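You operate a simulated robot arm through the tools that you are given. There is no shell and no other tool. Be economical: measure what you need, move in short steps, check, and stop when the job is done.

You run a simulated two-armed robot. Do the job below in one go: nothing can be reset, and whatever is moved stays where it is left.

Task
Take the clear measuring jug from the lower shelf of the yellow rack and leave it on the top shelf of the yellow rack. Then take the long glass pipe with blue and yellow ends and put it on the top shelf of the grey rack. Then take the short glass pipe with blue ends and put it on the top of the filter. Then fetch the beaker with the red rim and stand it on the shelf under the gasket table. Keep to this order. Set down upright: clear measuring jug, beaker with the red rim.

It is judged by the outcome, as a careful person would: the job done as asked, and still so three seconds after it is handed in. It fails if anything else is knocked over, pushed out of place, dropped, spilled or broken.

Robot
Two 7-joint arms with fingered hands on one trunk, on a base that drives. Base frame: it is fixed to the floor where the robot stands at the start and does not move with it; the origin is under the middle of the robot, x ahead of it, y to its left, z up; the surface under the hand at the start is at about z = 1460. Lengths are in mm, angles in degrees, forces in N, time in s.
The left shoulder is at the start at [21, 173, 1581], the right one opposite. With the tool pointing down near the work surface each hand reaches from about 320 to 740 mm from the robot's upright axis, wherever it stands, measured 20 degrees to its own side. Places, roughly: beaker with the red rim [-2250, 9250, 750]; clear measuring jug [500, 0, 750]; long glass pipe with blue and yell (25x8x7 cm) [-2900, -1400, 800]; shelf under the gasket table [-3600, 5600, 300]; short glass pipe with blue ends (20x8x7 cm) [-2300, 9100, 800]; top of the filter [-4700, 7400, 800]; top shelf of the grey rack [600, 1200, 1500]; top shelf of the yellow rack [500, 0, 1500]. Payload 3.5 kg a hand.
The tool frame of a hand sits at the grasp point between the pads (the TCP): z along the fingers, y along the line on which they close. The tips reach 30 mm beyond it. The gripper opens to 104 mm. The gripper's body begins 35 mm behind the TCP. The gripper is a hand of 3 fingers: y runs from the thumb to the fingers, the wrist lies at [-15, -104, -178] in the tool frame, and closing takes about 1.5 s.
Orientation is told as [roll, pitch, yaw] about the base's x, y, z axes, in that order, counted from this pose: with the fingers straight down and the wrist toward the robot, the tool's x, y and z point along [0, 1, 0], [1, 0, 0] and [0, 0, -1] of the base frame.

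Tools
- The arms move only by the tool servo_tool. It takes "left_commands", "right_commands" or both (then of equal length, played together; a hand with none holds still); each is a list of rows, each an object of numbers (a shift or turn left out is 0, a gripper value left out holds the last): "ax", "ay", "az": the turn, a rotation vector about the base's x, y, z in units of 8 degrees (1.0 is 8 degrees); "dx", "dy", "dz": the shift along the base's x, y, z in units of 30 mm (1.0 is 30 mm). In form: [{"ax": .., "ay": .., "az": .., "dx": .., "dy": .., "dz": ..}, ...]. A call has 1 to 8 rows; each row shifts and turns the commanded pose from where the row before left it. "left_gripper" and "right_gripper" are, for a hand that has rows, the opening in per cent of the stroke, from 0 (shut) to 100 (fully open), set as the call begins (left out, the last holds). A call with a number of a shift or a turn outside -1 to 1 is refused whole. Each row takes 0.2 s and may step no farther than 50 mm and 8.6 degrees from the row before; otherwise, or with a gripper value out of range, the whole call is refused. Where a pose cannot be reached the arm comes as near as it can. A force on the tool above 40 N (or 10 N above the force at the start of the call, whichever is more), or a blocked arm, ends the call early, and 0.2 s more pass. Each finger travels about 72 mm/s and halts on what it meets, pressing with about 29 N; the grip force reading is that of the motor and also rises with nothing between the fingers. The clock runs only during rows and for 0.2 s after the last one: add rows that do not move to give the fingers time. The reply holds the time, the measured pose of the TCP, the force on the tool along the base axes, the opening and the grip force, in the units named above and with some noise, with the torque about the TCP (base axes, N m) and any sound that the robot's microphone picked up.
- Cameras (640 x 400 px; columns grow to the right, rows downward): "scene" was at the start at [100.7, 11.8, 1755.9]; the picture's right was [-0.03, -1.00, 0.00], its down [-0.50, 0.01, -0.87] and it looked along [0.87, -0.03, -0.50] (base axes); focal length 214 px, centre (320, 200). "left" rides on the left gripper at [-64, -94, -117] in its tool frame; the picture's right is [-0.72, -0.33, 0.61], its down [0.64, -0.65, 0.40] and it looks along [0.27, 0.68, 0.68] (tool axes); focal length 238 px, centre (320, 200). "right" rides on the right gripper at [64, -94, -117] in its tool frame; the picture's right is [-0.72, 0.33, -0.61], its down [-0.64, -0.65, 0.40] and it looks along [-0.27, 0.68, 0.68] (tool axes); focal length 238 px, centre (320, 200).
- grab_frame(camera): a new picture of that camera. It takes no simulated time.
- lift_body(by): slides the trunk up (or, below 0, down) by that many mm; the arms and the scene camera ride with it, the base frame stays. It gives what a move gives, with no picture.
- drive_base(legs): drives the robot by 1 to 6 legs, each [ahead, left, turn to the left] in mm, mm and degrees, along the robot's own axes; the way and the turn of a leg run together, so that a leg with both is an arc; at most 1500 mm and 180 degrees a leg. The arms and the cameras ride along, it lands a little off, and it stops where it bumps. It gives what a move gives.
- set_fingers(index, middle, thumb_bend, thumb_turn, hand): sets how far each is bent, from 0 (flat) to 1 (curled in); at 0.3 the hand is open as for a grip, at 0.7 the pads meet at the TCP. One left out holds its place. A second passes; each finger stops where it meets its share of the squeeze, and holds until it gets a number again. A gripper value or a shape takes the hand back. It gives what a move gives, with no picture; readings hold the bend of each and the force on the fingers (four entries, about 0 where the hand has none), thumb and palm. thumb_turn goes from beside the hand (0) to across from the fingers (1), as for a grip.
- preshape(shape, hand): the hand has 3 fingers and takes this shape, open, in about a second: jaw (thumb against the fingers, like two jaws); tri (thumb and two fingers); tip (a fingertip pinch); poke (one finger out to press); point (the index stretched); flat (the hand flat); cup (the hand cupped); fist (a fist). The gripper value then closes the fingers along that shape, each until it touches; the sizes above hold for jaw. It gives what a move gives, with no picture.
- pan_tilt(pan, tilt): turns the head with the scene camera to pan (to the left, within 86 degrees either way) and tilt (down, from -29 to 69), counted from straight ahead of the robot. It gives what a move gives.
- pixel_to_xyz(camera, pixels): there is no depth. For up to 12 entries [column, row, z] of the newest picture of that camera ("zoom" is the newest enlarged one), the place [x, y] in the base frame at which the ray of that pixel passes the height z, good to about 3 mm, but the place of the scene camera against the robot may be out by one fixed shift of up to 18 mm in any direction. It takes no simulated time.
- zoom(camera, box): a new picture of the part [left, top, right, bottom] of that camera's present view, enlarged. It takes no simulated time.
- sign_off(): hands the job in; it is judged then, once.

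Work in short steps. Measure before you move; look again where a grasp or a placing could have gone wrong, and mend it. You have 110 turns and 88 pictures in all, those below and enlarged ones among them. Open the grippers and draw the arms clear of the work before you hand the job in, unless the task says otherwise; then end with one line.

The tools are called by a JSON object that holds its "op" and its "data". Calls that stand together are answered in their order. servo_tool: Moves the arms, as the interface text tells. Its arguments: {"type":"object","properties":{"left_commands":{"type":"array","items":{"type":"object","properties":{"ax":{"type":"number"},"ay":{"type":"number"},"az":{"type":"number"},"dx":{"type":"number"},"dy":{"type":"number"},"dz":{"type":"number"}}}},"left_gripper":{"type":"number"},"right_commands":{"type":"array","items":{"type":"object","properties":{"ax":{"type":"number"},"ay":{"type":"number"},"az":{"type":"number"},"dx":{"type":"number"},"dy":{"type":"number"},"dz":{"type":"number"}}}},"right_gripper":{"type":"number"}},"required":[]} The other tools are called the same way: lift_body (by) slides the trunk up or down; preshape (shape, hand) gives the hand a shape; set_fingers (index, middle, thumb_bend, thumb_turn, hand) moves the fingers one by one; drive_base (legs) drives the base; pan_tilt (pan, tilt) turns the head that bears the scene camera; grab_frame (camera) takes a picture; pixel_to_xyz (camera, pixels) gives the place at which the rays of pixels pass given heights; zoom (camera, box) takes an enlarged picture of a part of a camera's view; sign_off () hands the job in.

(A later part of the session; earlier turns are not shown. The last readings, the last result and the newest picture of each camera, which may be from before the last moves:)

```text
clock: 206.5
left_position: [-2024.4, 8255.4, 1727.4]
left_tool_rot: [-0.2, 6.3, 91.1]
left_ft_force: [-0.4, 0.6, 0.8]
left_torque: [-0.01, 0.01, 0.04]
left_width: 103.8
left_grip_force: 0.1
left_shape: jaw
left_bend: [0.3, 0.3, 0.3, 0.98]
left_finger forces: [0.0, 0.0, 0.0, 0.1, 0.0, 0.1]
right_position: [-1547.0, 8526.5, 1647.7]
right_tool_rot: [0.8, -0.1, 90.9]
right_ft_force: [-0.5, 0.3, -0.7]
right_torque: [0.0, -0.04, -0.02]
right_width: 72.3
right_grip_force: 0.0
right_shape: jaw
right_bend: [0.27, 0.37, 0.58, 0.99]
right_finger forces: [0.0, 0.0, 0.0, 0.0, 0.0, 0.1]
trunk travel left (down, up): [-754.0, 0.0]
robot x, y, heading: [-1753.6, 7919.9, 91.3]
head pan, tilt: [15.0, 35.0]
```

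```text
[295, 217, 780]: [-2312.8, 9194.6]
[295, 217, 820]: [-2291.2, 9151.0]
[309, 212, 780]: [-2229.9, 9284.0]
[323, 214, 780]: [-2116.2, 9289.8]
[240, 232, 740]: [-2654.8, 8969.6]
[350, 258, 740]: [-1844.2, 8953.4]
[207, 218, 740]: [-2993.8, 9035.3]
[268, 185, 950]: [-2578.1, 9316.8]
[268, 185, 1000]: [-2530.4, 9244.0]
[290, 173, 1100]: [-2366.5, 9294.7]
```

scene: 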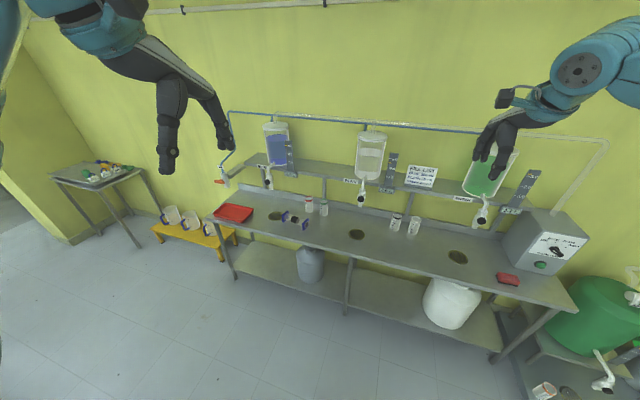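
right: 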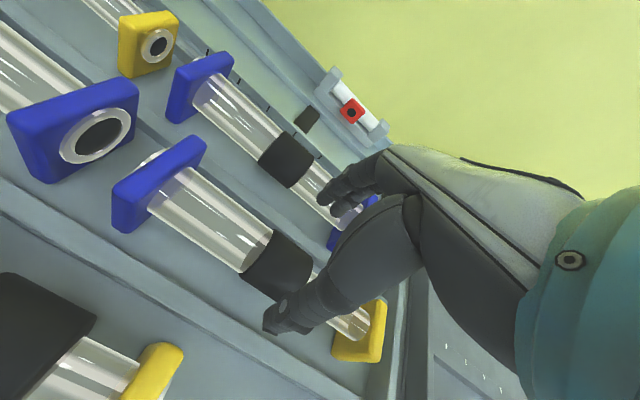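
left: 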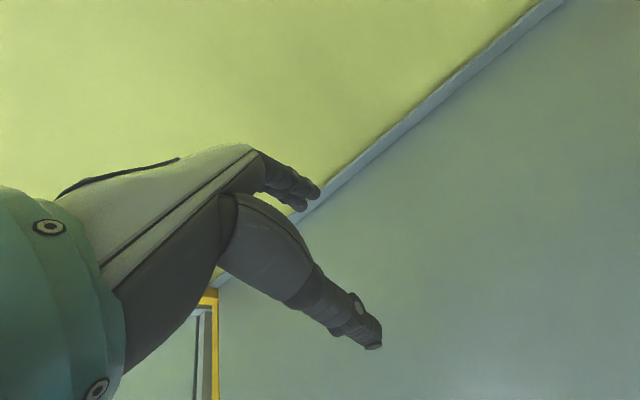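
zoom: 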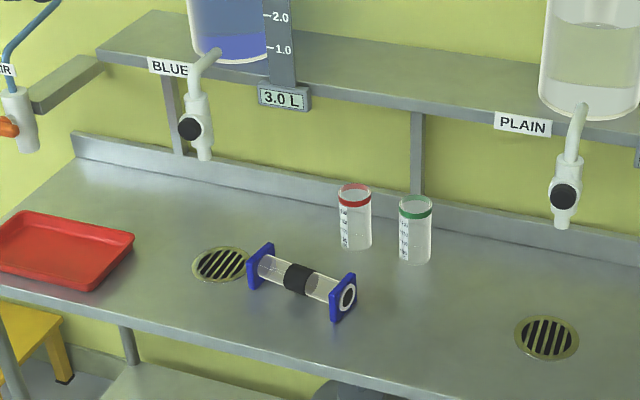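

Beaker with the red rim and short pipe with blue ends found: pipe ≈(-2300,9170), beaker ≈(-2235,9285), bench edge y≈8960. I lower the trunk and shift left so the pipe faces the right hand.

{"op": "lift_body", "data": {"by": -400}}

{"op": "lift_body", "data": {"by": -290}}

{"op": "drive_base", "data": {"legs": [[0, 740, -1], [530, 0, 0]]}}

{"op": "grab_frame", "data": {"camera": "right"}}

```text
clock: 210.4
left_position: [-2025.6, 8253.4, 1327.4]
left_tool_rot: [-0.2, 6.3, 91.1]
left_ft_force: [0.2, -0.2, 0.5]
left_torque: [0.02, 0.03, 0.01]
left_width: 103.6
left_grip_force: 0.2
left_shape: jaw
left_bend: [0.3, 0.3, 0.3, 0.98]
left_finger forces: [0.0, 0.1, 0.0, 0.1, 0.1, 0.0]
right_position: [-1547.9, 8524.4, 1247.3]
right_tool_rot: [0.7, -0.1, 90.9]
right_ft_force: [0.4, 0.5, 0.7]
right_torque: [0.01, -0.04, -0.02]
right_width: 72.6
right_grip_force: 0.0
right_shape: jaw
right_bend: [0.27, 0.37, 0.58, 0.99]
right_finger forces: [0.0, 0.1, 0.0, 0.0, 0.1, 0.1]
trunk travel left (down, up): [-354.0, 400.0]
robot x, y, heading: [-1751.8, 7919.9, 91.2]
head pan, tilt: [15.0, 35.0]
```

```text
clock: 213.3
left_position: [-2024.9, 8253.3, 1038.3]
left_tool_rot: [-0.3, 6.2, 91.2]
left_ft_force: [-0.4, 0.1, -0.5]
left_torque: [0.01, 0.0, -0.02]
left_width: 103.6
left_grip_force: 0.1
left_shape: jaw
left_bend: [0.3, 0.3, 0.3, 0.98]
left_finger forces: [0.0, 0.0, 0.0, 0.0, 0.1, 0.0]
right_position: [-1546.9, 8524.4, 956.9]
right_tool_rot: [0.7, -0.1, 91.0]
right_ft_force: [0.8, -0.1, -0.6]
right_torque: [0.0, -0.01, -0.04]
right_width: 72.6
right_grip_force: 0.1
right_shape: jaw
right_bend: [0.27, 0.37, 0.58, 0.99]
right_finger forces: [0.0, 0.0, 0.0, 0.0, 0.1, 0.1]
trunk travel left (down, up): [-64.0, 690.0]
robot x, y, heading: [-1748.1, 7921.3, 91.2]
head pan, tilt: [15.0, 35.0]
```

```text
clock: 219.9
left_position: [-2729.2, 8782.1, 1037.4]
left_tool_rot: [-0.1, 6.3, 88.9]
left_ft_force: [-0.8, 0.2, -0.1]
left_torque: [-0.01, 0.0, -0.02]
left_width: 103.7
left_grip_force: 0.1
left_shape: jaw
left_bend: [0.3, 0.3, 0.3, 0.98]
left_finger forces: [0.0, 0.0, 0.0, 0.0, 0.1, 0.0]
right_position: [-2239.3, 9037.1, 957.3]
right_tool_rot: [0.7, 0.0, 88.7]
right_ft_force: [-0.6, 0.5, 1.3]
right_torque: [-0.04, 0.02, 0.06]
right_width: 72.4
right_grip_force: 0.0
right_shape: jaw
right_bend: [0.27, 0.37, 0.58, 0.99]
right_finger forces: [0.1, 0.0, 0.1, 0.0, 0.0, 0.0]
trunk travel left (down, up): [-64.0, 690.0]
robot x, y, heading: [-2467.3, 8437.5, 89.1]
head pan, tilt: [15.0, 35.0]
```

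```text
30 pictures are left
```

right: 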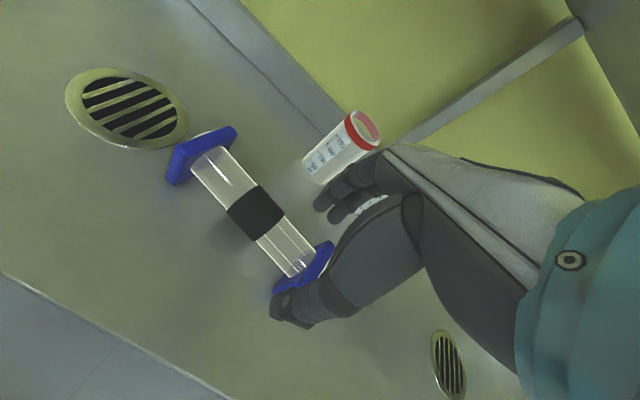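

{"op": "pixel_to_xyz", "data": {"camera": "right", "pixels": [[256, 212, 760], [256, 212, 780], [256, 212, 800], [205, 150, 780], [305, 262, 780], [318, 178, 740], [365, 130, 840]]}}

{"op": "servo_tool", "data": {"right_commands": [{"dx": -0.9, "dy": 0.5}, {"dx": -0.9, "dy": 0.5}, {}]}}

{"op": "grab_frame", "data": {"camera": "right"}}

```text
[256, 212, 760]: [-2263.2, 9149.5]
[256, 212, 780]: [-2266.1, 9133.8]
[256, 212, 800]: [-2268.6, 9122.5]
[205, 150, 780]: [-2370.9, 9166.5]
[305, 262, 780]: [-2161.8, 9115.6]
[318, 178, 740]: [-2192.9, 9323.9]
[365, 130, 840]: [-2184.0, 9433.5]
```

```text
clock: 220.7
left_position: [-2727.5, 8783.6, 1038.8]
left_tool_rot: [-0.2, 6.3, 88.9]
left_ft_force: [0.7, 0.2, -0.4]
left_torque: [-0.04, -0.02, -0.01]
left_width: 103.7
left_grip_force: 0.0
left_shape: jaw
left_bend: [0.3, 0.3, 0.3, 0.98]
left_finger forces: [0.0, 0.0, 0.0, 0.1, 0.0, 0.0]
right_position: [-2294.9, 9066.1, 955.1]
right_tool_rot: [0.7, -0.2, 88.8]
right_ft_force: [0.1, -0.5, 0.7]
right_torque: [0.02, 0.01, -0.01]
right_width: 72.5
right_grip_force: 0.0
right_shape: jaw
right_bend: [0.27, 0.37, 0.58, 0.99]
right_finger forces: [0.0, 0.1, 0.1, 0.0, 0.0, 0.0]
trunk travel left (down, up): [-64.0, 690.0]
robot x, y, heading: [-2470.7, 8435.8, 88.8]
head pan, tilt: [15.0, 35.0]
```

```text
29 pictures are left
```

right: 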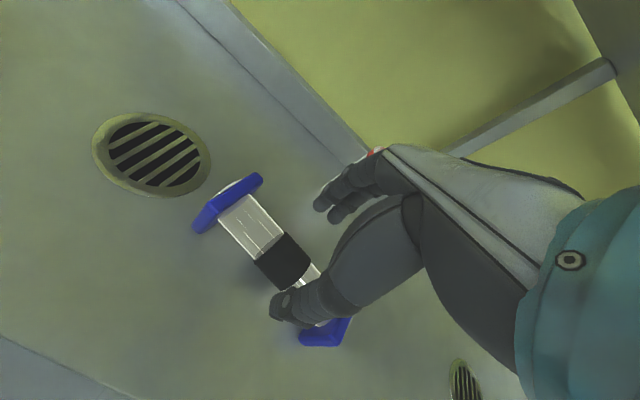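

{"op": "pixel_to_xyz", "data": {"camera": "right", "pixels": [[283, 261, 760], [283, 261, 780], [283, 261, 800], [283, 261, 820], [233, 198, 780], [233, 198, 820], [326, 325, 780], [232, 225, 780]]}}

```text
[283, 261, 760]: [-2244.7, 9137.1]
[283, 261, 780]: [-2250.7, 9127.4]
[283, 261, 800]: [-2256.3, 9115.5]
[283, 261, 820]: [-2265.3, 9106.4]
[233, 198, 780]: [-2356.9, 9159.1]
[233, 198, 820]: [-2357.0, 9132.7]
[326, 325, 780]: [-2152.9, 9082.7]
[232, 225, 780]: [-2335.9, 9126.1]
```

Sleeve triangulates to ≈(-2268,9106,~825), pipe turned about −14°. I align above it and look again.

{"op": "servo_tool", "data": {"right_commands": [{"az": -0.9, "dx": 0.45, "dy": 0.65}, {"az": -0.9, "dx": 0.45, "dy": 0.65}, {"dz": -0.9}, {"dz": -0.3}, {}], "right_gripper": 85}}

{"op": "grab_frame", "data": {"camera": "right"}}

{"op": "zoom", "data": {"camera": "scene", "box": [240, 120, 560, 320]}}

```text
clock: 221.9
left_position: [-2727.9, 8784.1, 1037.8]
left_tool_rot: [-0.3, 6.3, 88.8]
left_ft_force: [-0.3, 0.5, 1.1]
left_torque: [0.01, 0.0, 0.01]
left_width: 103.8
left_grip_force: 0.1
left_shape: jaw
left_bend: [0.3, 0.3, 0.3, 0.98]
left_finger forces: [0.0, 0.0, 0.1, 0.0, 0.1, 0.1]
right_position: [-2267.5, 9105.2, 921.0]
right_tool_rot: [0.7, -0.1, 74.3]
right_ft_force: [-0.1, -0.8, -0.5]
right_torque: [-0.03, 0.03, 0.01]
right_width: 88.1
right_grip_force: 0.0
right_shape: jaw
right_bend: [0.27, 0.33, 0.44, 0.99]
right_finger forces: [0.0, 0.1, 0.0, 0.0, 0.0, 0.0]
trunk travel left (down, up): [-64.0, 690.0]
robot x, y, heading: [-2471.7, 8440.1, 88.8]
head pan, tilt: [15.0, 35.0]
```

```text
28 pictures are left
```

right: 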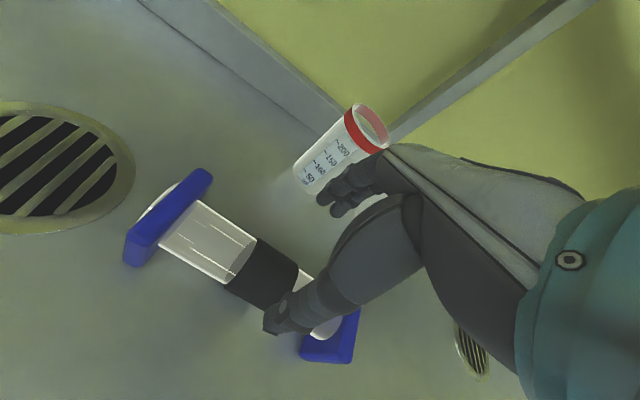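

```text
2.00 times, centred on (400, 220) of scene
```

zoom: 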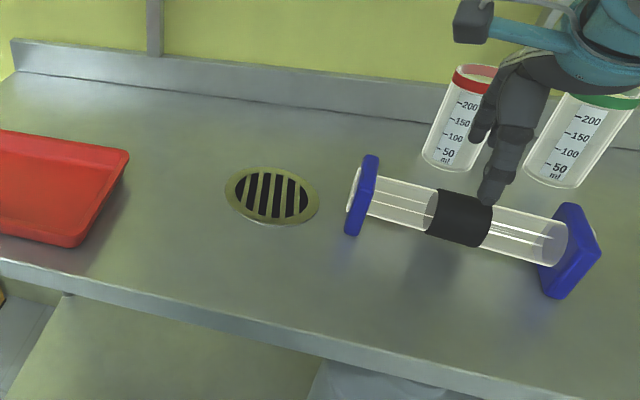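

{"op": "pixel_to_xyz", "data": {"camera": "right", "pixels": [[263, 273, 780], [263, 273, 800], [263, 273, 820], [263, 273, 830], [200, 238, 820], [318, 150, 790], [370, 125, 880], [320, 198, 790]]}}

```text
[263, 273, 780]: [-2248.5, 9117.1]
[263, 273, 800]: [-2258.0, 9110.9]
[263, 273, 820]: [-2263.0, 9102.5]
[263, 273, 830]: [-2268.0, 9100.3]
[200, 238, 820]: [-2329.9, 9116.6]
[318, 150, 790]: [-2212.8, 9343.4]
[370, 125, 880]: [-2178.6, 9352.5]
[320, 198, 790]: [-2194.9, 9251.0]
```

Consistent: sleeve at (-2266,9101). I descend and grip.

{"op": "servo_tool", "data": {"right_commands": [{"dz": -0.8, "dy": -0.1}, {"dz": -0.8}, {"dz": -0.6}]}}

{"op": "servo_tool", "data": {"right_commands": [{"dz": -0.25}, {"dz": -0.25}]}}

```text
clock: 222.7
left_position: [-2727.9, 8782.6, 1037.2]
left_tool_rot: [-0.1, 6.4, 88.9]
left_ft_force: [1.2, 0.2, -0.3]
left_torque: [-0.02, -0.01, -0.01]
left_width: 103.8
left_grip_force: 0.1
left_shape: jaw
left_bend: [0.3, 0.3, 0.3, 0.98]
left_finger forces: [0.0, 0.1, 0.0, 0.0, 0.0, 0.1]
right_position: [-2267.6, 9100.3, 855.8]
right_tool_rot: [0.7, -0.2, 74.3]
right_ft_force: [0.4, 0.0, 0.2]
right_torque: [0.02, 0.0, 0.03]
right_width: 88.3
right_grip_force: 0.1
right_shape: jaw
right_bend: [0.27, 0.33, 0.44, 0.99]
right_finger forces: [0.1, 0.1, 0.0, 0.0, 0.0, 0.0]
trunk travel left (down, up): [-64.0, 690.0]
robot x, y, heading: [-2467.8, 8444.9, 88.7]
head pan, tilt: [15.0, 35.0]
```

```text
clock: 223.3
left_position: [-2728.0, 8783.2, 1036.1]
left_tool_rot: [-0.2, 6.3, 88.9]
left_ft_force: [-0.9, 0.4, 0.7]
left_torque: [-0.02, 0.01, 0.02]
left_width: 103.7
left_grip_force: 0.1
left_shape: jaw
left_bend: [0.3, 0.3, 0.3, 0.98]
left_finger forces: [0.0, 0.0, 0.0, 0.0, 0.1, 0.0]
right_position: [-2266.7, 9102.7, 839.9]
right_tool_rot: [0.7, -0.2, 74.3]
right_ft_force: [-1.1, -0.7, 0.4]
right_torque: [0.02, -0.02, 0.02]
right_width: 88.1
right_grip_force: 0.1
right_shape: jaw
right_bend: [0.27, 0.33, 0.44, 0.99]
right_finger forces: [0.0, 0.1, 0.1, 0.0, 0.0, 0.0]
trunk travel left (down, up): [-64.0, 690.0]
robot x, y, heading: [-2469.3, 8439.6, 89.0]
head pan, tilt: [15.0, 35.0]
```

No contact yet; a bit lower, then close and lift.

{"op": "servo_tool", "data": {"right_commands": [{"dz": -0.2}, {"dz": -0.2}]}}

{"op": "servo_tool", "data": {"right_commands": [{}, {}, {}, {}, {}, {}, {}], "right_gripper": 0}}

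{"op": "servo_tool", "data": {"right_commands": [{"dz": 0.5}, {"dz": 0.6}, {"dz": 0.6}]}}

{"op": "zoom", "data": {"camera": "scene", "box": [240, 120, 560, 320]}}

```text
clock: 223.9
left_position: [-2727.9, 8781.7, 1037.9]
left_tool_rot: [-0.2, 6.1, 88.8]
left_ft_force: [-0.1, -0.3, 0.4]
left_torque: [-0.01, -0.01, 0.01]
left_width: 103.7
left_grip_force: 0.0
left_shape: jaw
left_bend: [0.3, 0.3, 0.3, 0.98]
left_finger forces: [0.0, 0.0, 0.1, 0.0, 0.0, 0.0]
right_position: [-2267.2, 9100.6, 831.2]
right_tool_rot: [0.8, -0.4, 74.3]
right_ft_force: [1.0, -1.8, 7.1]
right_torque: [0.27, -0.19, -0.1]
right_width: 87.9
right_grip_force: 0.1
right_shape: jaw
right_bend: [0.27, 0.32, 0.44, 0.99]
right_finger forces: [0.0, 6.9, 0.0, 0.0, 0.2, 0.0]
trunk travel left (down, up): [-64.0, 690.0]
robot x, y, heading: [-2466.2, 8435.4, 88.6]
head pan, tilt: [15.0, 35.0]
```

```text
clock: 225.5
left_position: [-2729.1, 8781.4, 1038.5]
left_tool_rot: [-0.2, 6.2, 88.9]
left_ft_force: [-0.1, -0.6, -0.6]
left_torque: [-0.01, 0.02, -0.03]
left_width: 103.9
left_grip_force: 0.1
left_shape: jaw
left_bend: [0.3, 0.3, 0.3, 0.98]
left_finger forces: [0.1, 0.0, 0.0, 0.0, 0.1, 0.0]
right_position: [-2267.6, 9100.2, 830.9]
right_tool_rot: [0.8, -0.4, 74.3]
right_ft_force: [-0.3, -5.3, 22.5]
right_torque: [0.07, 0.06, -0.02]
right_width: 35.8
right_grip_force: 28.7
right_shape: jaw
right_bend: [0.7, 0.51, 0.72, 1.0]
right_finger forces: [69.9, 0.1, 0.0, 0.1, 47.7, 0.0]
trunk travel left (down, up): [-64.0, 690.0]
robot x, y, heading: [-2472.0, 8440.9, 88.8]
head pan, tilt: [15.0, 35.0]
```

```text
clock: 226.3
left_position: [-2728.6, 8783.1, 1038.3]
left_tool_rot: [-0.1, 6.3, 89.0]
left_ft_force: [0.1, 0.4, 0.3]
left_torque: [0.02, -0.02, 0.0]
left_width: 103.5
left_grip_force: 0.1
left_shape: jaw
left_bend: [0.3, 0.3, 0.3, 0.98]
left_finger forces: [0.1, 0.1, 0.0, 0.0, 0.0, 0.0]
right_position: [-2266.7, 9101.1, 880.0]
right_tool_rot: [0.6, -0.2, 74.3]
right_ft_force: [0.6, 0.3, -2.5]
right_torque: [0.01, 0.01, -0.03]
right_width: 33.7
right_grip_force: 29.0
right_shape: jaw
right_bend: [0.7, 0.51, 0.74, 1.0]
right_finger forces: [40.7, 0.1, 0.0, 0.1, 40.3, 0.1]
trunk travel left (down, up): [-64.0, 690.0]
robot x, y, heading: [-2468.7, 8442.2, 88.8]
head pan, tilt: [15.0, 35.0]
```

```text
2.00 times, centred on (400, 220) of scene
```

zoom: 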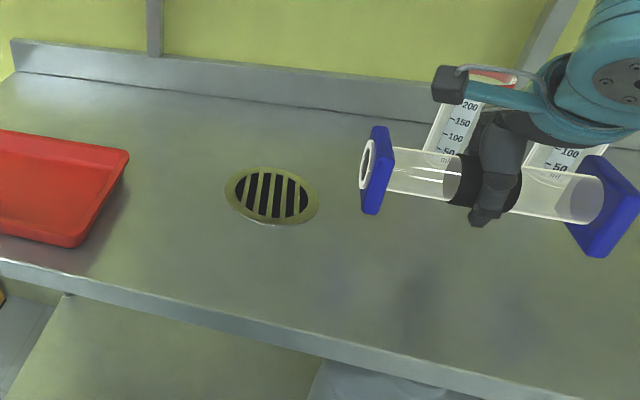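

The short pipe is gripped, level. I raise it, back off and turn left to look toward the filter.

{"op": "servo_tool", "data": {"right_commands": [{"dz": 0.8}, {"dz": 0.8}, {"dy": -0.9, "az": 0.6}, {"dy": -0.9, "az": 0.6}, {"dy": -0.9, "az": 0.6}]}}

{"op": "lift_body", "data": {"by": 250}}

{"op": "drive_base", "data": {"legs": [[-200, 0, 0], [0, 0, 90]]}}

{"op": "pan_tilt", "data": {"pan": 10, "tilt": 25}}

{"op": "grab_frame", "data": {"camera": "scene"}}

```text
clock: 227.5
left_position: [-2727.4, 8782.9, 1037.9]
left_tool_rot: [-0.2, 6.3, 88.9]
left_ft_force: [0.4, -0.5, -0.6]
left_torque: [0.02, 0.02, 0.0]
left_width: 103.3
left_grip_force: 0.1
left_shape: jaw
left_bend: [0.3, 0.3, 0.3, 0.98]
left_finger forces: [0.0, 0.1, 0.1, 0.0, 0.1, 0.0]
right_position: [-2266.2, 9019.4, 927.3]
right_tool_rot: [0.7, -0.2, 88.7]
right_ft_force: [-1.0, -0.9, -2.6]
right_torque: [0.03, 0.02, 0.0]
right_width: 33.6
right_grip_force: 28.6
right_shape: jaw
right_bend: [0.7, 0.51, 0.74, 1.0]
right_finger forces: [40.5, 0.1, 0.1, 0.0, 40.0, 0.0]
trunk travel left (down, up): [-64.0, 690.0]
robot x, y, heading: [-2467.4, 8439.3, 89.1]
head pan, tilt: [15.0, 35.0]
```

```text
clock: 230.1
left_position: [-2727.0, 8784.2, 1288.0]
left_tool_rot: [-0.2, 6.3, 88.9]
left_ft_force: [0.3, 0.8, -0.7]
left_torque: [-0.01, 0.03, 0.02]
left_width: 103.6
left_grip_force: 0.1
left_shape: jaw
left_bend: [0.3, 0.3, 0.3, 0.98]
left_finger forces: [0.1, 0.0, 0.1, 0.1, 0.0, 0.0]
right_position: [-2266.4, 9019.9, 1176.4]
right_tool_rot: [0.7, -0.1, 88.8]
right_ft_force: [0.2, 0.5, -3.1]
right_torque: [0.04, 0.02, 0.03]
right_width: 33.8
right_grip_force: 29.0
right_shape: jaw
right_bend: [0.7, 0.51, 0.74, 1.0]
right_finger forces: [40.5, 0.0, 0.0, 0.1, 39.8, 0.0]
trunk travel left (down, up): [-314.0, 440.0]
robot x, y, heading: [-2466.5, 8438.7, 89.1]
head pan, tilt: [15.0, 35.0]
```

```text
clock: 235.5
left_position: [-2808.6, 7971.1, 1287.7]
left_tool_rot: [-0.1, 6.3, -179.6]
left_ft_force: [-1.0, -0.4, -0.5]
left_torque: [0.01, 0.0, -0.01]
left_width: 103.8
left_grip_force: 0.2
left_shape: jaw
left_bend: [0.3, 0.3, 0.3, 0.98]
left_finger forces: [0.0, 0.0, 0.0, 0.0, 0.0, 0.0]
right_position: [-3057.6, 8425.7, 1175.9]
right_tool_rot: [0.7, -0.1, -179.9]
right_ft_force: [-0.8, -1.1, -3.7]
right_torque: [0.01, 0.03, 0.01]
right_width: 33.6
right_grip_force: 29.8
right_shape: jaw
right_bend: [0.7, 0.51, 0.74, 1.0]
right_finger forces: [39.4, 0.1, 0.1, 0.0, 38.8, 0.0]
trunk travel left (down, up): [-314.0, 440.0]
robot x, y, heading: [-2469.8, 8237.4, -179.6]
head pan, tilt: [15.0, 35.0]
```

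```text
clock: 236.2
left_position: [-2808.6, 7970.8, 1286.9]
left_tool_rot: [-0.2, 6.2, -179.7]
left_ft_force: [-0.3, -0.8, -0.3]
left_torque: [-0.01, -0.01, 0.01]
left_width: 103.7
left_grip_force: 0.1
left_shape: jaw
left_bend: [0.3, 0.3, 0.3, 0.98]
left_finger forces: [0.0, 0.0, 0.0, 0.0, 0.0, 0.0]
right_position: [-3057.4, 8425.7, 1177.5]
right_tool_rot: [0.8, -0.1, -180.0]
right_ft_force: [-0.1, 0.8, -2.9]
right_torque: [0.03, 0.04, -0.04]
right_width: 33.8
right_grip_force: 29.2
right_shape: jaw
right_bend: [0.7, 0.51, 0.74, 1.0]
right_finger forces: [39.5, 0.1, 0.0, 0.0, 38.9, 0.0]
trunk travel left (down, up): [-314.0, 440.0]
robot x, y, heading: [-2467.7, 8238.8, -179.9]
head pan, tilt: [10.0, 25.0]
```

```text
25 pictures are left
```

scene: 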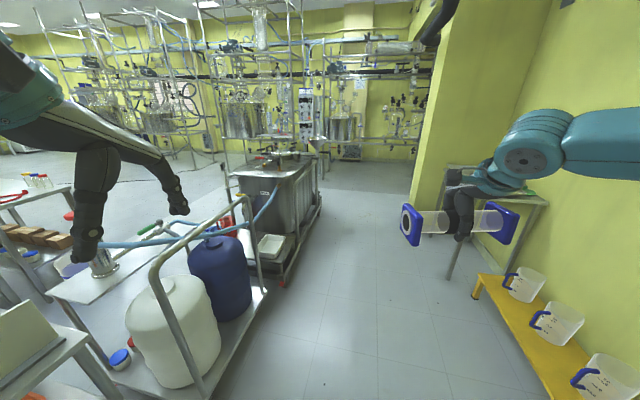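

The steel unit at (275,190) fits the filter's place. I zoom in on it.

{"op": "zoom", "data": {"camera": "scene", "box": [190, 110, 350, 290]}}

{"op": "pixel_to_xyz", "data": {"camera": "scene", "pixels": [[232, 172, 800], [260, 180, 800], [316, 157, 800], [290, 152, 800], [272, 278, 0], [318, 215, 0], [262, 290, 0], [285, 287, 0]]}}

```text
2.22 times, centred on (270, 200) of scene
```

zoom: 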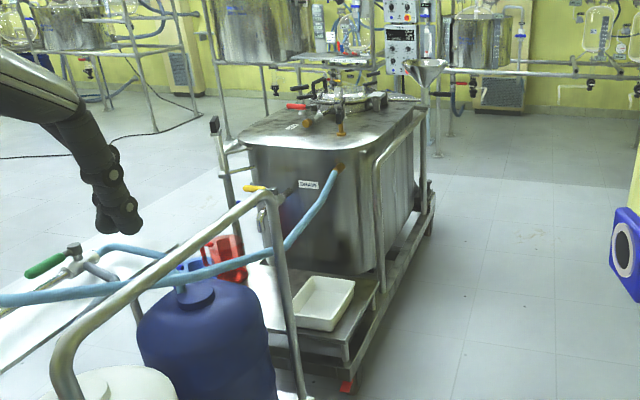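

```text
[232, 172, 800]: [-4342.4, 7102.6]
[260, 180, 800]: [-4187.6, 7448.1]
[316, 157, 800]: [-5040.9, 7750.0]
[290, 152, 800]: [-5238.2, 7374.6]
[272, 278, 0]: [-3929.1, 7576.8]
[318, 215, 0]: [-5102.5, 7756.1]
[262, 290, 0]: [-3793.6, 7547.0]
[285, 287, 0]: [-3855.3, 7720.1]
```

Filter top spans x −4190…−5100, y 7050…7700, with valves/hatch in the middle and a free plate near its front end. I raise the trunk, drive along its right side, and turn to face it.

{"op": "lift_body", "data": {"by": 250}}

{"op": "drive_base", "data": {"legs": [[1500, 0, 0], [200, 0, 0], [0, 0, 90]]}}

{"op": "pan_tilt", "data": {"pan": 0, "tilt": 45}}

{"op": "grab_frame", "data": {"camera": "scene"}}

```text
clock: 238.8
left_position: [-2809.2, 7970.4, 1535.9]
left_tool_rot: [-0.3, 6.3, -179.7]
left_ft_force: [-0.2, -0.1, -0.3]
left_torque: [0.03, 0.0, 0.02]
left_width: 103.6
left_grip_force: 0.1
left_shape: jaw
left_bend: [0.3, 0.3, 0.3, 0.98]
left_finger forces: [0.0, 0.1, 0.1, 0.0, 0.0, 0.0]
right_position: [-3057.7, 8425.2, 1426.2]
right_tool_rot: [0.7, -0.1, -179.9]
right_ft_force: [0.4, -0.4, -2.5]
right_torque: [0.0, 0.02, -0.03]
right_width: 33.8
right_grip_force: 29.0
right_shape: jaw
right_bend: [0.7, 0.51, 0.74, 1.0]
right_finger forces: [39.5, 0.0, 0.0, 0.0, 38.8, 0.0]
trunk travel left (down, up): [-564.0, 190.0]
robot x, y, heading: [-2473.2, 8240.1, -179.8]
head pan, tilt: [10.0, 25.0]
```

```text
clock: 251.3
left_position: [-3905.5, 7880.1, 1538.8]
left_tool_rot: [-0.2, 6.3, -89.1]
left_ft_force: [-0.5, -0.2, 0.0]
left_torque: [0.03, 0.01, 0.02]
left_width: 103.6
left_grip_force: 0.1
left_shape: jaw
left_bend: [0.3, 0.3, 0.3, 0.98]
left_finger forces: [0.1, 0.1, 0.1, 0.0, 0.0, 0.0]
right_position: [-4357.2, 7626.2, 1425.5]
right_tool_rot: [0.8, 0.0, -89.2]
right_ft_force: [0.4, -1.4, -3.1]
right_torque: [-0.04, -0.01, 0.04]
right_width: 34.0
right_grip_force: 28.5
right_shape: jaw
right_bend: [0.7, 0.51, 0.74, 1.0]
right_finger forces: [38.8, 0.0, 0.1, 0.0, 38.2, 0.1]
trunk travel left (down, up): [-564.0, 190.0]
robot x, y, heading: [-4178.5, 8212.3, -88.9]
head pan, tilt: [10.0, 25.0]
```

```text
clock: 252.1
left_position: [-3906.0, 7879.9, 1537.8]
left_tool_rot: [-0.3, 6.3, -89.2]
left_ft_force: [-0.3, 0.6, 0.5]
left_torque: [0.0, 0.0, -0.01]
left_width: 103.7
left_grip_force: 0.1
left_shape: jaw
left_bend: [0.3, 0.3, 0.3, 0.98]
left_finger forces: [0.1, 0.0, 0.0, 0.0, 0.0, 0.1]
right_position: [-4358.2, 7625.8, 1427.8]
right_tool_rot: [0.6, 0.0, -89.2]
right_ft_force: [-0.6, 0.6, -2.3]
right_torque: [-0.05, 0.04, 0.01]
right_width: 33.7
right_grip_force: 29.5
right_shape: jaw
right_bend: [0.7, 0.51, 0.74, 1.0]
right_finger forces: [38.8, 0.0, 0.0, 0.0, 38.2, 0.1]
trunk travel left (down, up): [-564.0, 190.0]
robot x, y, heading: [-4176.9, 8212.6, -89.0]
head pan, tilt: [0.0, 45.0]
```

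```text
23 pictures are left
```

scene: 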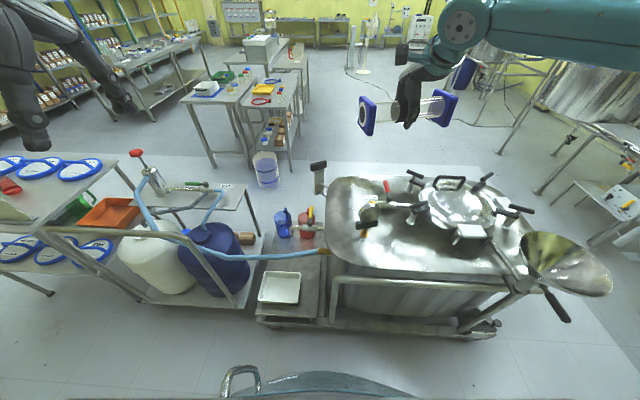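

The top is visible: hatch at right, free plate on the left and along the near edge. I zoom in to choose a spot.

{"op": "zoom", "data": {"camera": "scene", "box": [310, 160, 550, 310]}}

{"op": "pixel_to_xyz", "data": {"camera": "scene", "pixels": [[330, 262, 800], [480, 277, 800], [330, 184, 800], [345, 215, 800], [345, 245, 800], [400, 262, 800], [330, 262, 850], [480, 277, 850], [365, 230, 850]]}}

```text
2.67 times, centred on (430, 235) of scene
```

zoom: 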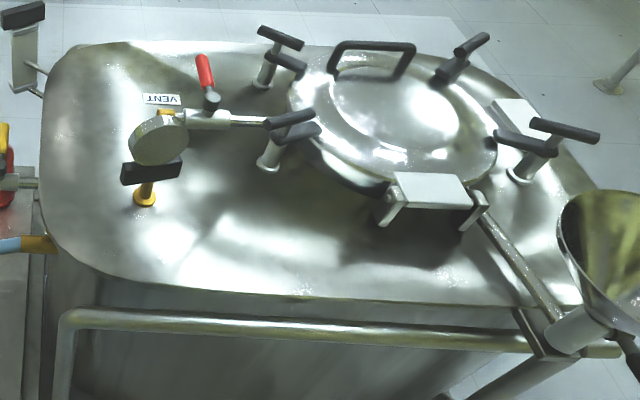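

```text
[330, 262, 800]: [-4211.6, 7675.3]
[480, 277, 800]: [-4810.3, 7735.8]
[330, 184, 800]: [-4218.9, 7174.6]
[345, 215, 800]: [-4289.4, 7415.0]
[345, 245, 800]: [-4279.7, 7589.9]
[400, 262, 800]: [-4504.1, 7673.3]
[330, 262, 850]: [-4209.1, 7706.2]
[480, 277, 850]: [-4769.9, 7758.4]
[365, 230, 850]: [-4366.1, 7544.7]
```

Free rectangle around raw (412,252) ≈ (-4535,7605), about 270×170 mm. I shift right, lower the trunk and take a hand-camera look for height.

{"op": "drive_base", "data": {"legs": [[20, -175, 0]]}}

{"op": "lift_body", "data": {"by": -400}}

{"op": "grab_frame", "data": {"camera": "right"}}

{"op": "grab_frame", "data": {"camera": "scene"}}

```text
clock: 253.6
left_position: [-4074.2, 7857.7, 1537.2]
left_tool_rot: [-0.2, 6.2, -88.7]
left_ft_force: [-0.1, 0.1, -0.4]
left_torque: [-0.03, 0.01, -0.01]
left_width: 103.8
left_grip_force: 0.2
left_shape: jaw
left_bend: [0.3, 0.3, 0.3, 0.98]
left_finger forces: [0.1, 0.0, 0.1, 0.0, 0.0, 0.0]
right_position: [-4525.6, 7603.2, 1427.0]
right_tool_rot: [0.6, 0.0, -89.0]
right_ft_force: [0.4, 0.9, -2.0]
right_torque: [-0.04, 0.01, 0.03]
right_width: 33.7
right_grip_force: 29.4
right_shape: jaw
right_bend: [0.7, 0.51, 0.74, 1.0]
right_finger forces: [38.9, 0.1, 0.0, 0.0, 38.2, 0.0]
trunk travel left (down, up): [-564.0, 190.0]
robot x, y, heading: [-4350.9, 8191.6, -88.7]
head pan, tilt: [0.0, 45.0]
```

```text
clock: 257.4
left_position: [-4075.4, 7857.9, 1137.8]
left_tool_rot: [-0.2, 6.4, -88.7]
left_ft_force: [0.0, 0.0, 0.8]
left_torque: [-0.01, 0.0, 0.02]
left_width: 103.7
left_grip_force: 0.0
left_shape: jaw
left_bend: [0.3, 0.3, 0.3, 0.98]
left_finger forces: [0.1, 0.0, 0.0, 0.1, 0.0, 0.0]
right_position: [-4527.4, 7603.4, 1027.3]
right_tool_rot: [0.7, -0.3, -89.0]
right_ft_force: [1.2, -0.4, -3.4]
right_torque: [-0.02, 0.02, 0.0]
right_width: 33.6
right_grip_force: 29.0
right_shape: jaw
right_bend: [0.7, 0.51, 0.74, 1.0]
right_finger forces: [38.8, 0.0, 0.1, 0.0, 38.2, 0.1]
trunk travel left (down, up): [-164.0, 590.0]
robot x, y, heading: [-4355.1, 8192.0, -88.7]
head pan, tilt: [0.0, 45.0]
```

```text
21 pictures are left
```

right: 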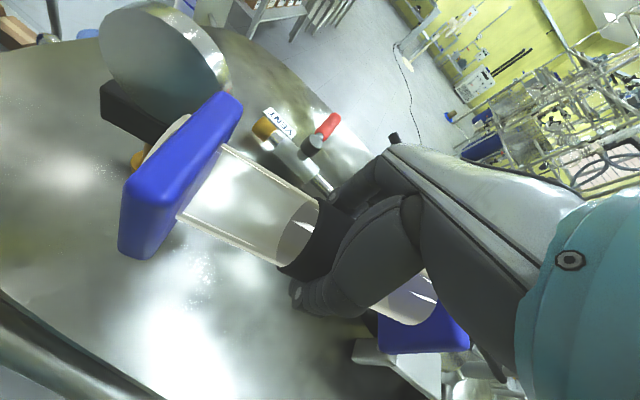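

```text
20 pictures are left
```

scene: 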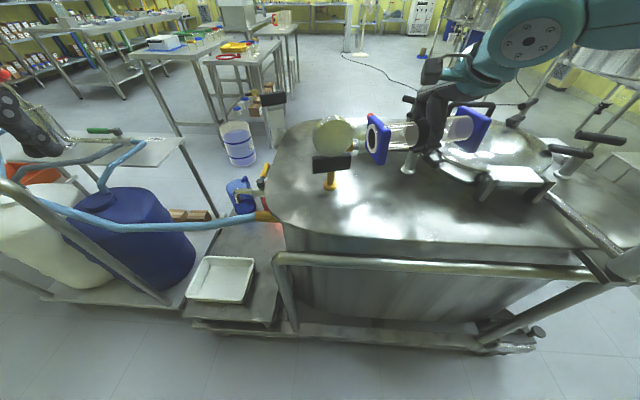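

The gauge and black lever sit near the pipe's blue end, so the spot needs care. I compute surface height from the yellow stem base seen in both views.

{"op": "pixel_to_xyz", "data": {"camera": "scene", "pixels": [[330, 187, 600], [330, 187, 700], [330, 187, 800], [330, 187, 850], [400, 238, 800], [400, 238, 700], [333, 163, 800], [333, 163, 900], [281, 207, 800], [281, 207, 700], [484, 187, 850], [484, 187, 800]]}}

{"op": "pixel_to_xyz", "data": {"camera": "right", "pixels": [[137, 165, 800], [137, 165, 700], [137, 165, 850], [320, 190, 850], [362, 350, 850], [362, 350, 800], [130, 120, 850], [0, 292, 800]]}}

```text
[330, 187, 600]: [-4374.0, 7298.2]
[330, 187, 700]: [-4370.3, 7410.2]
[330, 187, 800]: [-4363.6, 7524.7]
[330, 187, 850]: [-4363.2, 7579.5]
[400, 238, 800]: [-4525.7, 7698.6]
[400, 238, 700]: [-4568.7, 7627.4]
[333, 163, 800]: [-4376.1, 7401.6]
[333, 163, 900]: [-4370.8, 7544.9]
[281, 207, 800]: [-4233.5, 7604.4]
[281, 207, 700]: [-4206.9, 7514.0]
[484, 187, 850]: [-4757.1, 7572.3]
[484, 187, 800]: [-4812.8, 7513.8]
```

```text
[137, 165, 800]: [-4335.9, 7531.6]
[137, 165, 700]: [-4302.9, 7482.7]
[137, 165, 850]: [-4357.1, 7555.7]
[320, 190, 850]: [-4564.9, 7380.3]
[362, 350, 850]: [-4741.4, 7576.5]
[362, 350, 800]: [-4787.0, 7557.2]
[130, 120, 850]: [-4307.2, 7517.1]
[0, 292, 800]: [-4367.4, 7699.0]
```

Top surface ≈800–850; lever tip near x≈-4420. I shift the pipe to x≈-4565 and lower to z≈910.

{"op": "servo_tool", "data": {"right_commands": [{"dx": -0.65}, {"dx": -0.65, "dy": 0.2}, {"dz": -0.9}, {"dz": -0.9}, {"dz": -0.9}, {"dz": -0.9}]}}

{"op": "grab_frame", "data": {"camera": "scene"}}

```text
clock: 258.8
left_position: [-4074.8, 7857.8, 1136.4]
left_tool_rot: [-0.2, 6.3, -88.8]
left_ft_force: [0.4, -0.5, 0.2]
left_torque: [-0.01, 0.0, 0.0]
left_width: 103.6
left_grip_force: 0.1
left_shape: jaw
left_bend: [0.3, 0.3, 0.3, 0.98]
left_finger forces: [0.0, 0.1, 0.1, 0.0, 0.1, 0.0]
right_position: [-4565.8, 7607.9, 918.5]
right_tool_rot: [0.7, -0.1, -89.1]
right_ft_force: [-0.1, 0.3, -3.2]
right_torque: [-0.03, 0.02, -0.02]
right_width: 33.8
right_grip_force: 28.9
right_shape: jaw
right_bend: [0.7, 0.51, 0.74, 1.0]
right_finger forces: [38.7, 0.0, 0.0, 0.1, 38.3, 0.0]
trunk travel left (down, up): [-164.0, 590.0]
robot x, y, heading: [-4348.3, 8191.1, -88.8]
head pan, tilt: [0.0, 45.0]
```

```text
19 pictures are left
```

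scene: 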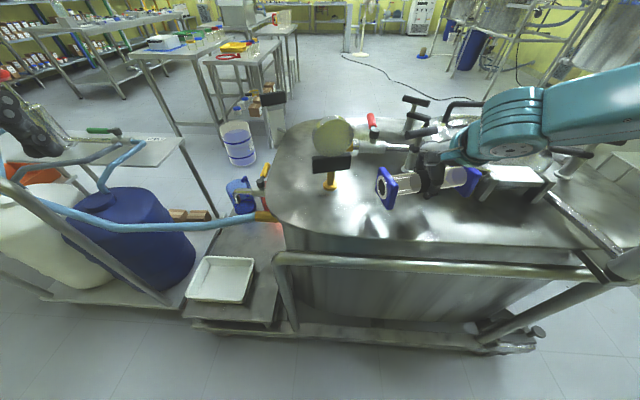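

Good spacing; I nudge +10 mm away from the hinge plate and lower in steps.

{"op": "servo_tool", "data": {"right_commands": [{"dx": 0.35, "dy": 0.25}, {"dz": -0.6}, {"dz": -0.4}]}}

{"op": "servo_tool", "data": {"right_commands": [{"dz": -0.25}, {"dz": -0.25}]}}

{"op": "zoom", "data": {"camera": "scene", "box": [310, 120, 550, 270]}}

```text
clock: 259.6
left_position: [-4076.4, 7857.7, 1138.3]
left_tool_rot: [-0.2, 6.3, -88.8]
left_ft_force: [0.5, 0.0, 0.0]
left_torque: [0.0, 0.01, 0.04]
left_width: 103.5
left_grip_force: 0.1
left_shape: jaw
left_bend: [0.3, 0.3, 0.3, 0.98]
left_finger forces: [0.1, 0.0, 0.0, 0.0, 0.0, 0.0]
right_position: [-4555.1, 7617.6, 888.7]
right_tool_rot: [0.6, -0.1, -89.0]
right_ft_force: [-0.2, -0.2, -3.3]
right_torque: [-0.02, 0.03, -0.01]
right_width: 33.3
right_grip_force: 29.0
right_shape: jaw
right_bend: [0.7, 0.51, 0.74, 1.0]
right_finger forces: [38.7, 0.0, 0.0, 0.0, 38.1, 0.0]
trunk travel left (down, up): [-164.0, 590.0]
robot x, y, heading: [-4350.7, 8192.8, -88.6]
head pan, tilt: [0.0, 45.0]
```

```text
clock: 260.2
left_position: [-4075.3, 7857.5, 1138.3]
left_tool_rot: [-0.1, 6.3, -88.8]
left_ft_force: [0.5, 0.1, -0.9]
left_torque: [-0.01, 0.01, 0.03]
left_width: 103.7
left_grip_force: 0.1
left_shape: jaw
left_bend: [0.3, 0.3, 0.3, 0.98]
left_finger forces: [0.0, 0.1, 0.0, 0.1, 0.0, 0.1]
right_position: [-4556.3, 7616.6, 873.8]
right_tool_rot: [0.7, -0.1, -89.0]
right_ft_force: [-0.2, -0.3, -2.9]
right_torque: [-0.01, 0.0, -0.01]
right_width: 33.5
right_grip_force: 29.3
right_shape: jaw
right_bend: [0.7, 0.51, 0.74, 1.0]
right_finger forces: [38.7, 0.0, 0.1, 0.1, 38.0, 0.0]
trunk travel left (down, up): [-164.0, 590.0]
robot x, y, heading: [-4349.7, 8190.6, -88.7]
head pan, tilt: [0.0, 45.0]
```

```text
2.67 times, centred on (430, 195) of scene
```

zoom: 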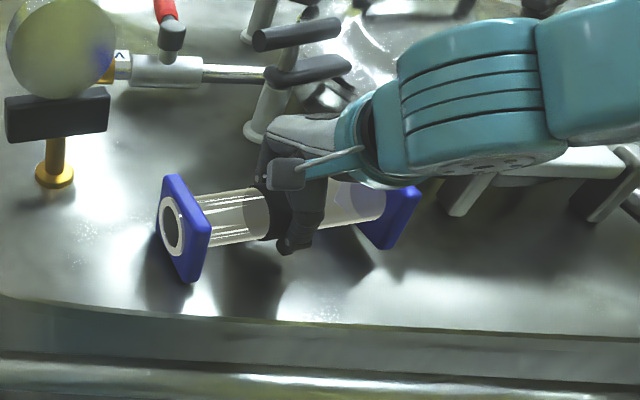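

The pipe is skewed ~12–15° with its left end toward the near edge. I rotate −12° and shift 15 mm inward, then continue down.

{"op": "servo_tool", "data": {"right_commands": [{"az": -0.8, "dy": -0.3}, {"az": -0.8, "dy": -0.3}, {"dz": -0.15}, {"dz": -0.15}]}}

{"op": "servo_tool", "data": {"right_commands": [{"dz": -0.15}, {"dz": -0.15}]}}

{"op": "zoom", "data": {"camera": "scene", "box": [310, 120, 550, 270]}}

```text
clock: 261.2
left_position: [-4074.9, 7860.3, 1138.6]
left_tool_rot: [-0.2, 6.1, -88.8]
left_ft_force: [-0.9, 0.4, -0.2]
left_torque: [-0.02, 0.04, 0.03]
left_width: 103.7
left_grip_force: 0.0
left_shape: jaw
left_bend: [0.3, 0.3, 0.3, 0.98]
left_finger forces: [0.0, 0.1, 0.1, 0.1, 0.0, 0.0]
right_position: [-4554.3, 7596.1, 871.2]
right_tool_rot: [0.9, -0.9, -101.8]
right_ft_force: [-4.0, -1.1, 29.3]
right_torque: [-0.4, -0.01, -0.06]
right_width: 33.7
right_grip_force: 29.0
right_shape: jaw
right_bend: [0.7, 0.51, 0.74, 1.0]
right_finger forces: [73.6, 0.1, 0.0, 0.0, 41.8, 0.2]
trunk travel left (down, up): [-164.0, 590.0]
robot x, y, heading: [-4345.5, 8189.2, -88.8]
head pan, tilt: [0.0, 45.0]
```

```text
clock: 261.6
left_position: [-4076.5, 7859.8, 1138.1]
left_tool_rot: [-0.2, 6.2, -88.9]
left_ft_force: [-0.2, -0.4, -0.1]
left_torque: [0.02, 0.03, 0.0]
left_width: 103.7
left_grip_force: 0.0
left_shape: jaw
left_bend: [0.3, 0.3, 0.3, 0.98]
left_finger forces: [0.1, 0.0, 0.0, 0.0, 0.1, 0.1]
right_position: [-4554.8, 7595.9, 871.2]
right_tool_rot: [1.0, -1.3, -101.7]
right_ft_force: [-1.6, 5.3, 15.0]
right_torque: [-0.02, -0.04, 0.02]
right_width: 34.1
right_grip_force: 29.2
right_shape: jaw
right_bend: [0.7, 0.51, 0.74, 1.0]
right_finger forces: [65.3, 0.0, 0.0, 0.0, 45.6, 0.1]
trunk travel left (down, up): [-164.0, 590.0]
robot x, y, heading: [-4349.2, 8193.5, -89.0]
head pan, tilt: [0.0, 45.0]
stopped in row 1 (right hand): the force on the tool passed its limit at 43 N (the readings are from after the stop); the commanded pose is now the measured one
```

```text
2.67 times, centred on (430, 195) of scene
```

zoom: 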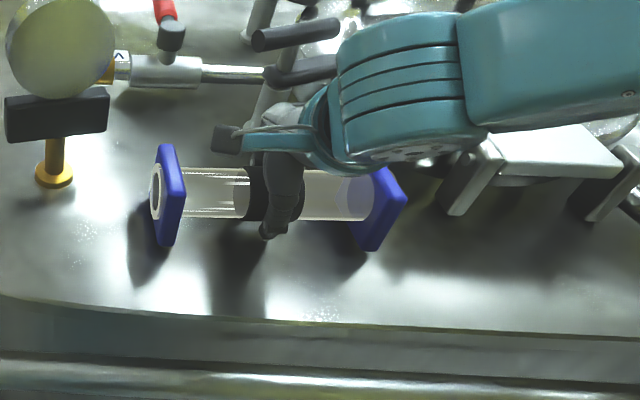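

Contact: the pipe rests on the top (surface ≈837), well inside the edge. I ease, open to 50 % and lift straight up.

{"op": "servo_tool", "data": {"right_commands": [{"dz": 0.06}, {}, {}, {}, {}, {}], "right_gripper": 55}}

{"op": "servo_tool", "data": {"right_commands": [{"dz": 0.3}, {"dz": 0.5}, {"dz": 0.8}, {"dz": 0.9}, {"dz": 0.9}]}}

{"op": "zoom", "data": {"camera": "scene", "box": [310, 120, 550, 270]}}

```text
clock: 263.0
left_position: [-4074.6, 7859.3, 1138.5]
left_tool_rot: [-0.2, 6.3, -88.7]
left_ft_force: [0.5, 0.2, 0.4]
left_torque: [-0.01, -0.01, -0.04]
left_width: 103.4
left_grip_force: 0.1
left_shape: jaw
left_bend: [0.3, 0.3, 0.3, 0.98]
left_finger forces: [0.1, 0.0, 0.1, 0.0, 0.0, 0.0]
right_position: [-4554.5, 7595.5, 871.3]
right_tool_rot: [1.0, -1.0, -102.0]
right_ft_force: [-2.4, -3.2, 12.8]
right_torque: [0.29, -0.05, 0.04]
right_width: 53.3
right_grip_force: 0.0
right_shape: jaw
right_bend: [0.74, 0.43, 0.72, 1.0]
right_finger forces: [0.0, 0.0, 0.0, 0.0, 12.0, 0.0]
trunk travel left (down, up): [-164.0, 590.0]
robot x, y, heading: [-4346.6, 8196.1, -88.8]
head pan, tilt: [0.0, 45.0]
```

```text
clock: 264.2
left_position: [-4075.8, 7858.8, 1138.6]
left_tool_rot: [-0.1, 6.3, -88.8]
left_ft_force: [0.0, 0.0, 0.6]
left_torque: [0.02, -0.02, 0.02]
left_width: 103.6
left_grip_force: 0.0
left_shape: jaw
left_bend: [0.3, 0.3, 0.3, 0.98]
left_finger forces: [0.0, 0.1, 0.1, 0.0, 0.0, 0.0]
right_position: [-4555.7, 7595.3, 972.4]
right_tool_rot: [1.0, -0.9, -101.8]
right_ft_force: [-0.3, 0.9, 0.1]
right_torque: [0.01, -0.04, 0.0]
right_width: 57.0
right_grip_force: 0.0
right_shape: jaw
right_bend: [0.74, 0.43, 0.67, 1.0]
right_finger forces: [0.0, 0.1, 0.0, 0.0, 0.0, 0.0]
trunk travel left (down, up): [-164.0, 590.0]
robot x, y, heading: [-4351.0, 8191.3, -88.6]
head pan, tilt: [0.0, 45.0]
```

```text
2.67 times, centred on (430, 195) of scene
```

zoom: 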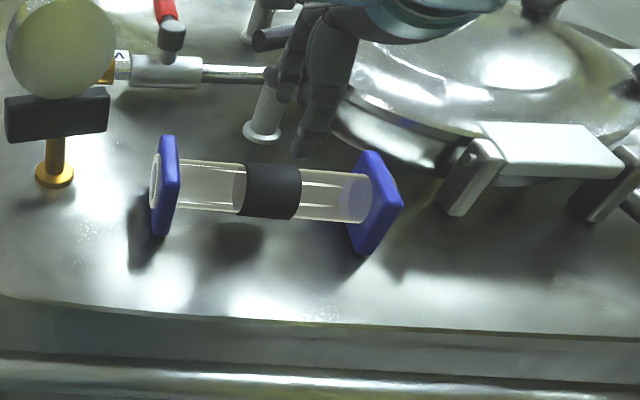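

The short pipe rests on the filter top. I raise, level the hand's yaw, and drive back to the bench for the beaker.

{"op": "servo_tool", "data": {"right_commands": [{"dz": 0.8, "az": 0.8}, {"dz": 0.8, "az": 0.8}, {"dz": 0.5, "dy": 0.5}], "right_gripper": 85}}

{"op": "lift_body", "data": {"by": 350}}

{"op": "drive_base", "data": {"legs": [[0, 0, 89], [1500, 0, 0], [430, 0, 0], [0, 0, 90]]}}

{"op": "lift_body", "data": {"by": -400}}

{"op": "pan_tilt", "data": {"pan": -10, "tilt": 30}}

{"op": "grab_frame", "data": {"camera": "scene"}}

```text
clock: 265.0
left_position: [-4076.3, 7858.4, 1137.8]
left_tool_rot: [-0.2, 6.3, -88.9]
left_ft_force: [-0.3, -0.4, 0.4]
left_torque: [0.01, -0.03, -0.03]
left_width: 103.5
left_grip_force: 0.1
left_shape: jaw
left_bend: [0.3, 0.3, 0.3, 0.98]
left_finger forces: [0.0, 0.1, 0.0, 0.1, 0.0, 0.0]
right_position: [-4554.3, 7610.0, 1034.2]
right_tool_rot: [0.9, -1.0, -89.0]
right_ft_force: [0.2, -0.4, -0.5]
right_torque: [0.01, 0.01, 0.0]
right_width: 88.3
right_grip_force: 0.0
right_shape: jaw
right_bend: [0.27, 0.33, 0.44, 0.99]
right_finger forces: [0.0, 0.1, 0.0, 0.0, 0.0, 0.1]
trunk travel left (down, up): [-164.0, 590.0]
robot x, y, heading: [-4350.0, 8187.3, -88.9]
head pan, tilt: [0.0, 45.0]
```

```text
clock: 268.4
left_position: [-4075.3, 7857.4, 1487.2]
left_tool_rot: [-0.2, 6.2, -88.8]
left_ft_force: [0.1, 1.3, 0.6]
left_torque: [-0.01, 0.0, -0.02]
left_width: 103.5
left_grip_force: 0.2
left_shape: jaw
left_bend: [0.3, 0.3, 0.3, 0.98]
left_finger forces: [0.0, 0.0, 0.1, 0.1, 0.0, 0.0]
right_position: [-4554.6, 7609.6, 1384.6]
right_tool_rot: [0.8, -0.9, -89.1]
right_ft_force: [-0.1, 0.3, -0.7]
right_torque: [0.02, 0.02, 0.04]
right_width: 88.1
right_grip_force: 0.0
right_shape: jaw
right_bend: [0.27, 0.33, 0.44, 0.99]
right_finger forces: [0.0, 0.0, 0.0, 0.0, 0.0, 0.1]
trunk travel left (down, up): [-514.0, 240.0]
robot x, y, heading: [-4351.8, 8189.3, -88.8]
head pan, tilt: [0.0, 45.0]
```

```text
clock: 285.6
left_position: [-2696.4, 8559.0, 1486.2]
left_tool_rot: [-0.2, 6.3, 91.3]
left_ft_force: [0.6, 0.3, -0.1]
left_torque: [0.01, 0.02, 0.02]
left_width: 103.8
left_grip_force: 0.2
left_shape: jaw
left_bend: [0.3, 0.3, 0.3, 0.98]
left_finger forces: [0.1, 0.0, 0.2, 0.1, 0.0, 0.0]
right_position: [-2218.4, 8808.2, 1385.0]
right_tool_rot: [0.9, -0.9, 91.1]
right_ft_force: [0.4, 0.6, 0.1]
right_torque: [-0.01, -0.03, -0.02]
right_width: 88.4
right_grip_force: 0.0
right_shape: jaw
right_bend: [0.27, 0.33, 0.44, 0.99]
right_finger forces: [0.0, 0.1, 0.0, 0.1, 0.1, 0.0]
trunk travel left (down, up): [-514.0, 240.0]
robot x, y, heading: [-2421.2, 8228.2, 91.1]
head pan, tilt: [0.0, 45.0]
```

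```text
clock: 289.4
left_position: [-2695.9, 8559.5, 1087.2]
left_tool_rot: [-0.3, 6.3, 91.4]
left_ft_force: [0.2, 0.6, 0.1]
left_torque: [-0.05, -0.01, 0.02]
left_width: 103.9
left_grip_force: 0.0
left_shape: jaw
left_bend: [0.3, 0.3, 0.3, 0.98]
left_finger forces: [0.0, 0.1, 0.0, 0.0, 0.1, 0.1]
right_position: [-2218.2, 8807.1, 985.3]
right_tool_rot: [0.9, -1.0, 91.0]
right_ft_force: [-0.4, -0.9, -0.2]
right_torque: [-0.02, 0.01, 0.01]
right_width: 88.2
right_grip_force: 0.1
right_shape: jaw
right_bend: [0.27, 0.33, 0.44, 0.99]
right_finger forces: [0.0, 0.1, 0.1, 0.0, 0.0, 0.0]
trunk travel left (down, up): [-114.0, 640.0]
robot x, y, heading: [-2423.1, 8229.6, 91.5]
head pan, tilt: [0.0, 45.0]
```

```text
clock: 290.2
left_position: [-2697.0, 8559.6, 1087.0]
left_tool_rot: [-0.2, 6.2, 91.2]
left_ft_force: [0.9, -0.7, -0.4]
left_torque: [0.01, 0.0, 0.0]
left_width: 103.5
left_grip_force: 0.0
left_shape: jaw
left_bend: [0.3, 0.3, 0.3, 0.98]
left_finger forces: [0.0, 0.0, 0.0, 0.1, 0.1, 0.1]
right_position: [-2217.4, 8809.1, 984.4]
right_tool_rot: [0.9, -1.0, 91.1]
right_ft_force: [0.1, -1.1, -0.3]
right_torque: [0.04, -0.01, 0.0]
right_width: 88.2
right_grip_force: 0.0
right_shape: jaw
right_bend: [0.27, 0.33, 0.44, 0.99]
right_finger forces: [0.1, 0.0, 0.0, 0.0, 0.1, 0.1]
trunk travel left (down, up): [-114.0, 640.0]
robot x, y, heading: [-2421.5, 8232.6, 91.5]
head pan, tilt: [-10.0, 30.0]
```

```text
15 pictures are left
```

scene: 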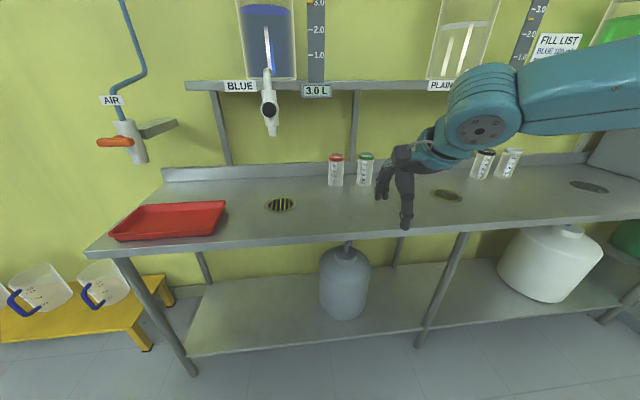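

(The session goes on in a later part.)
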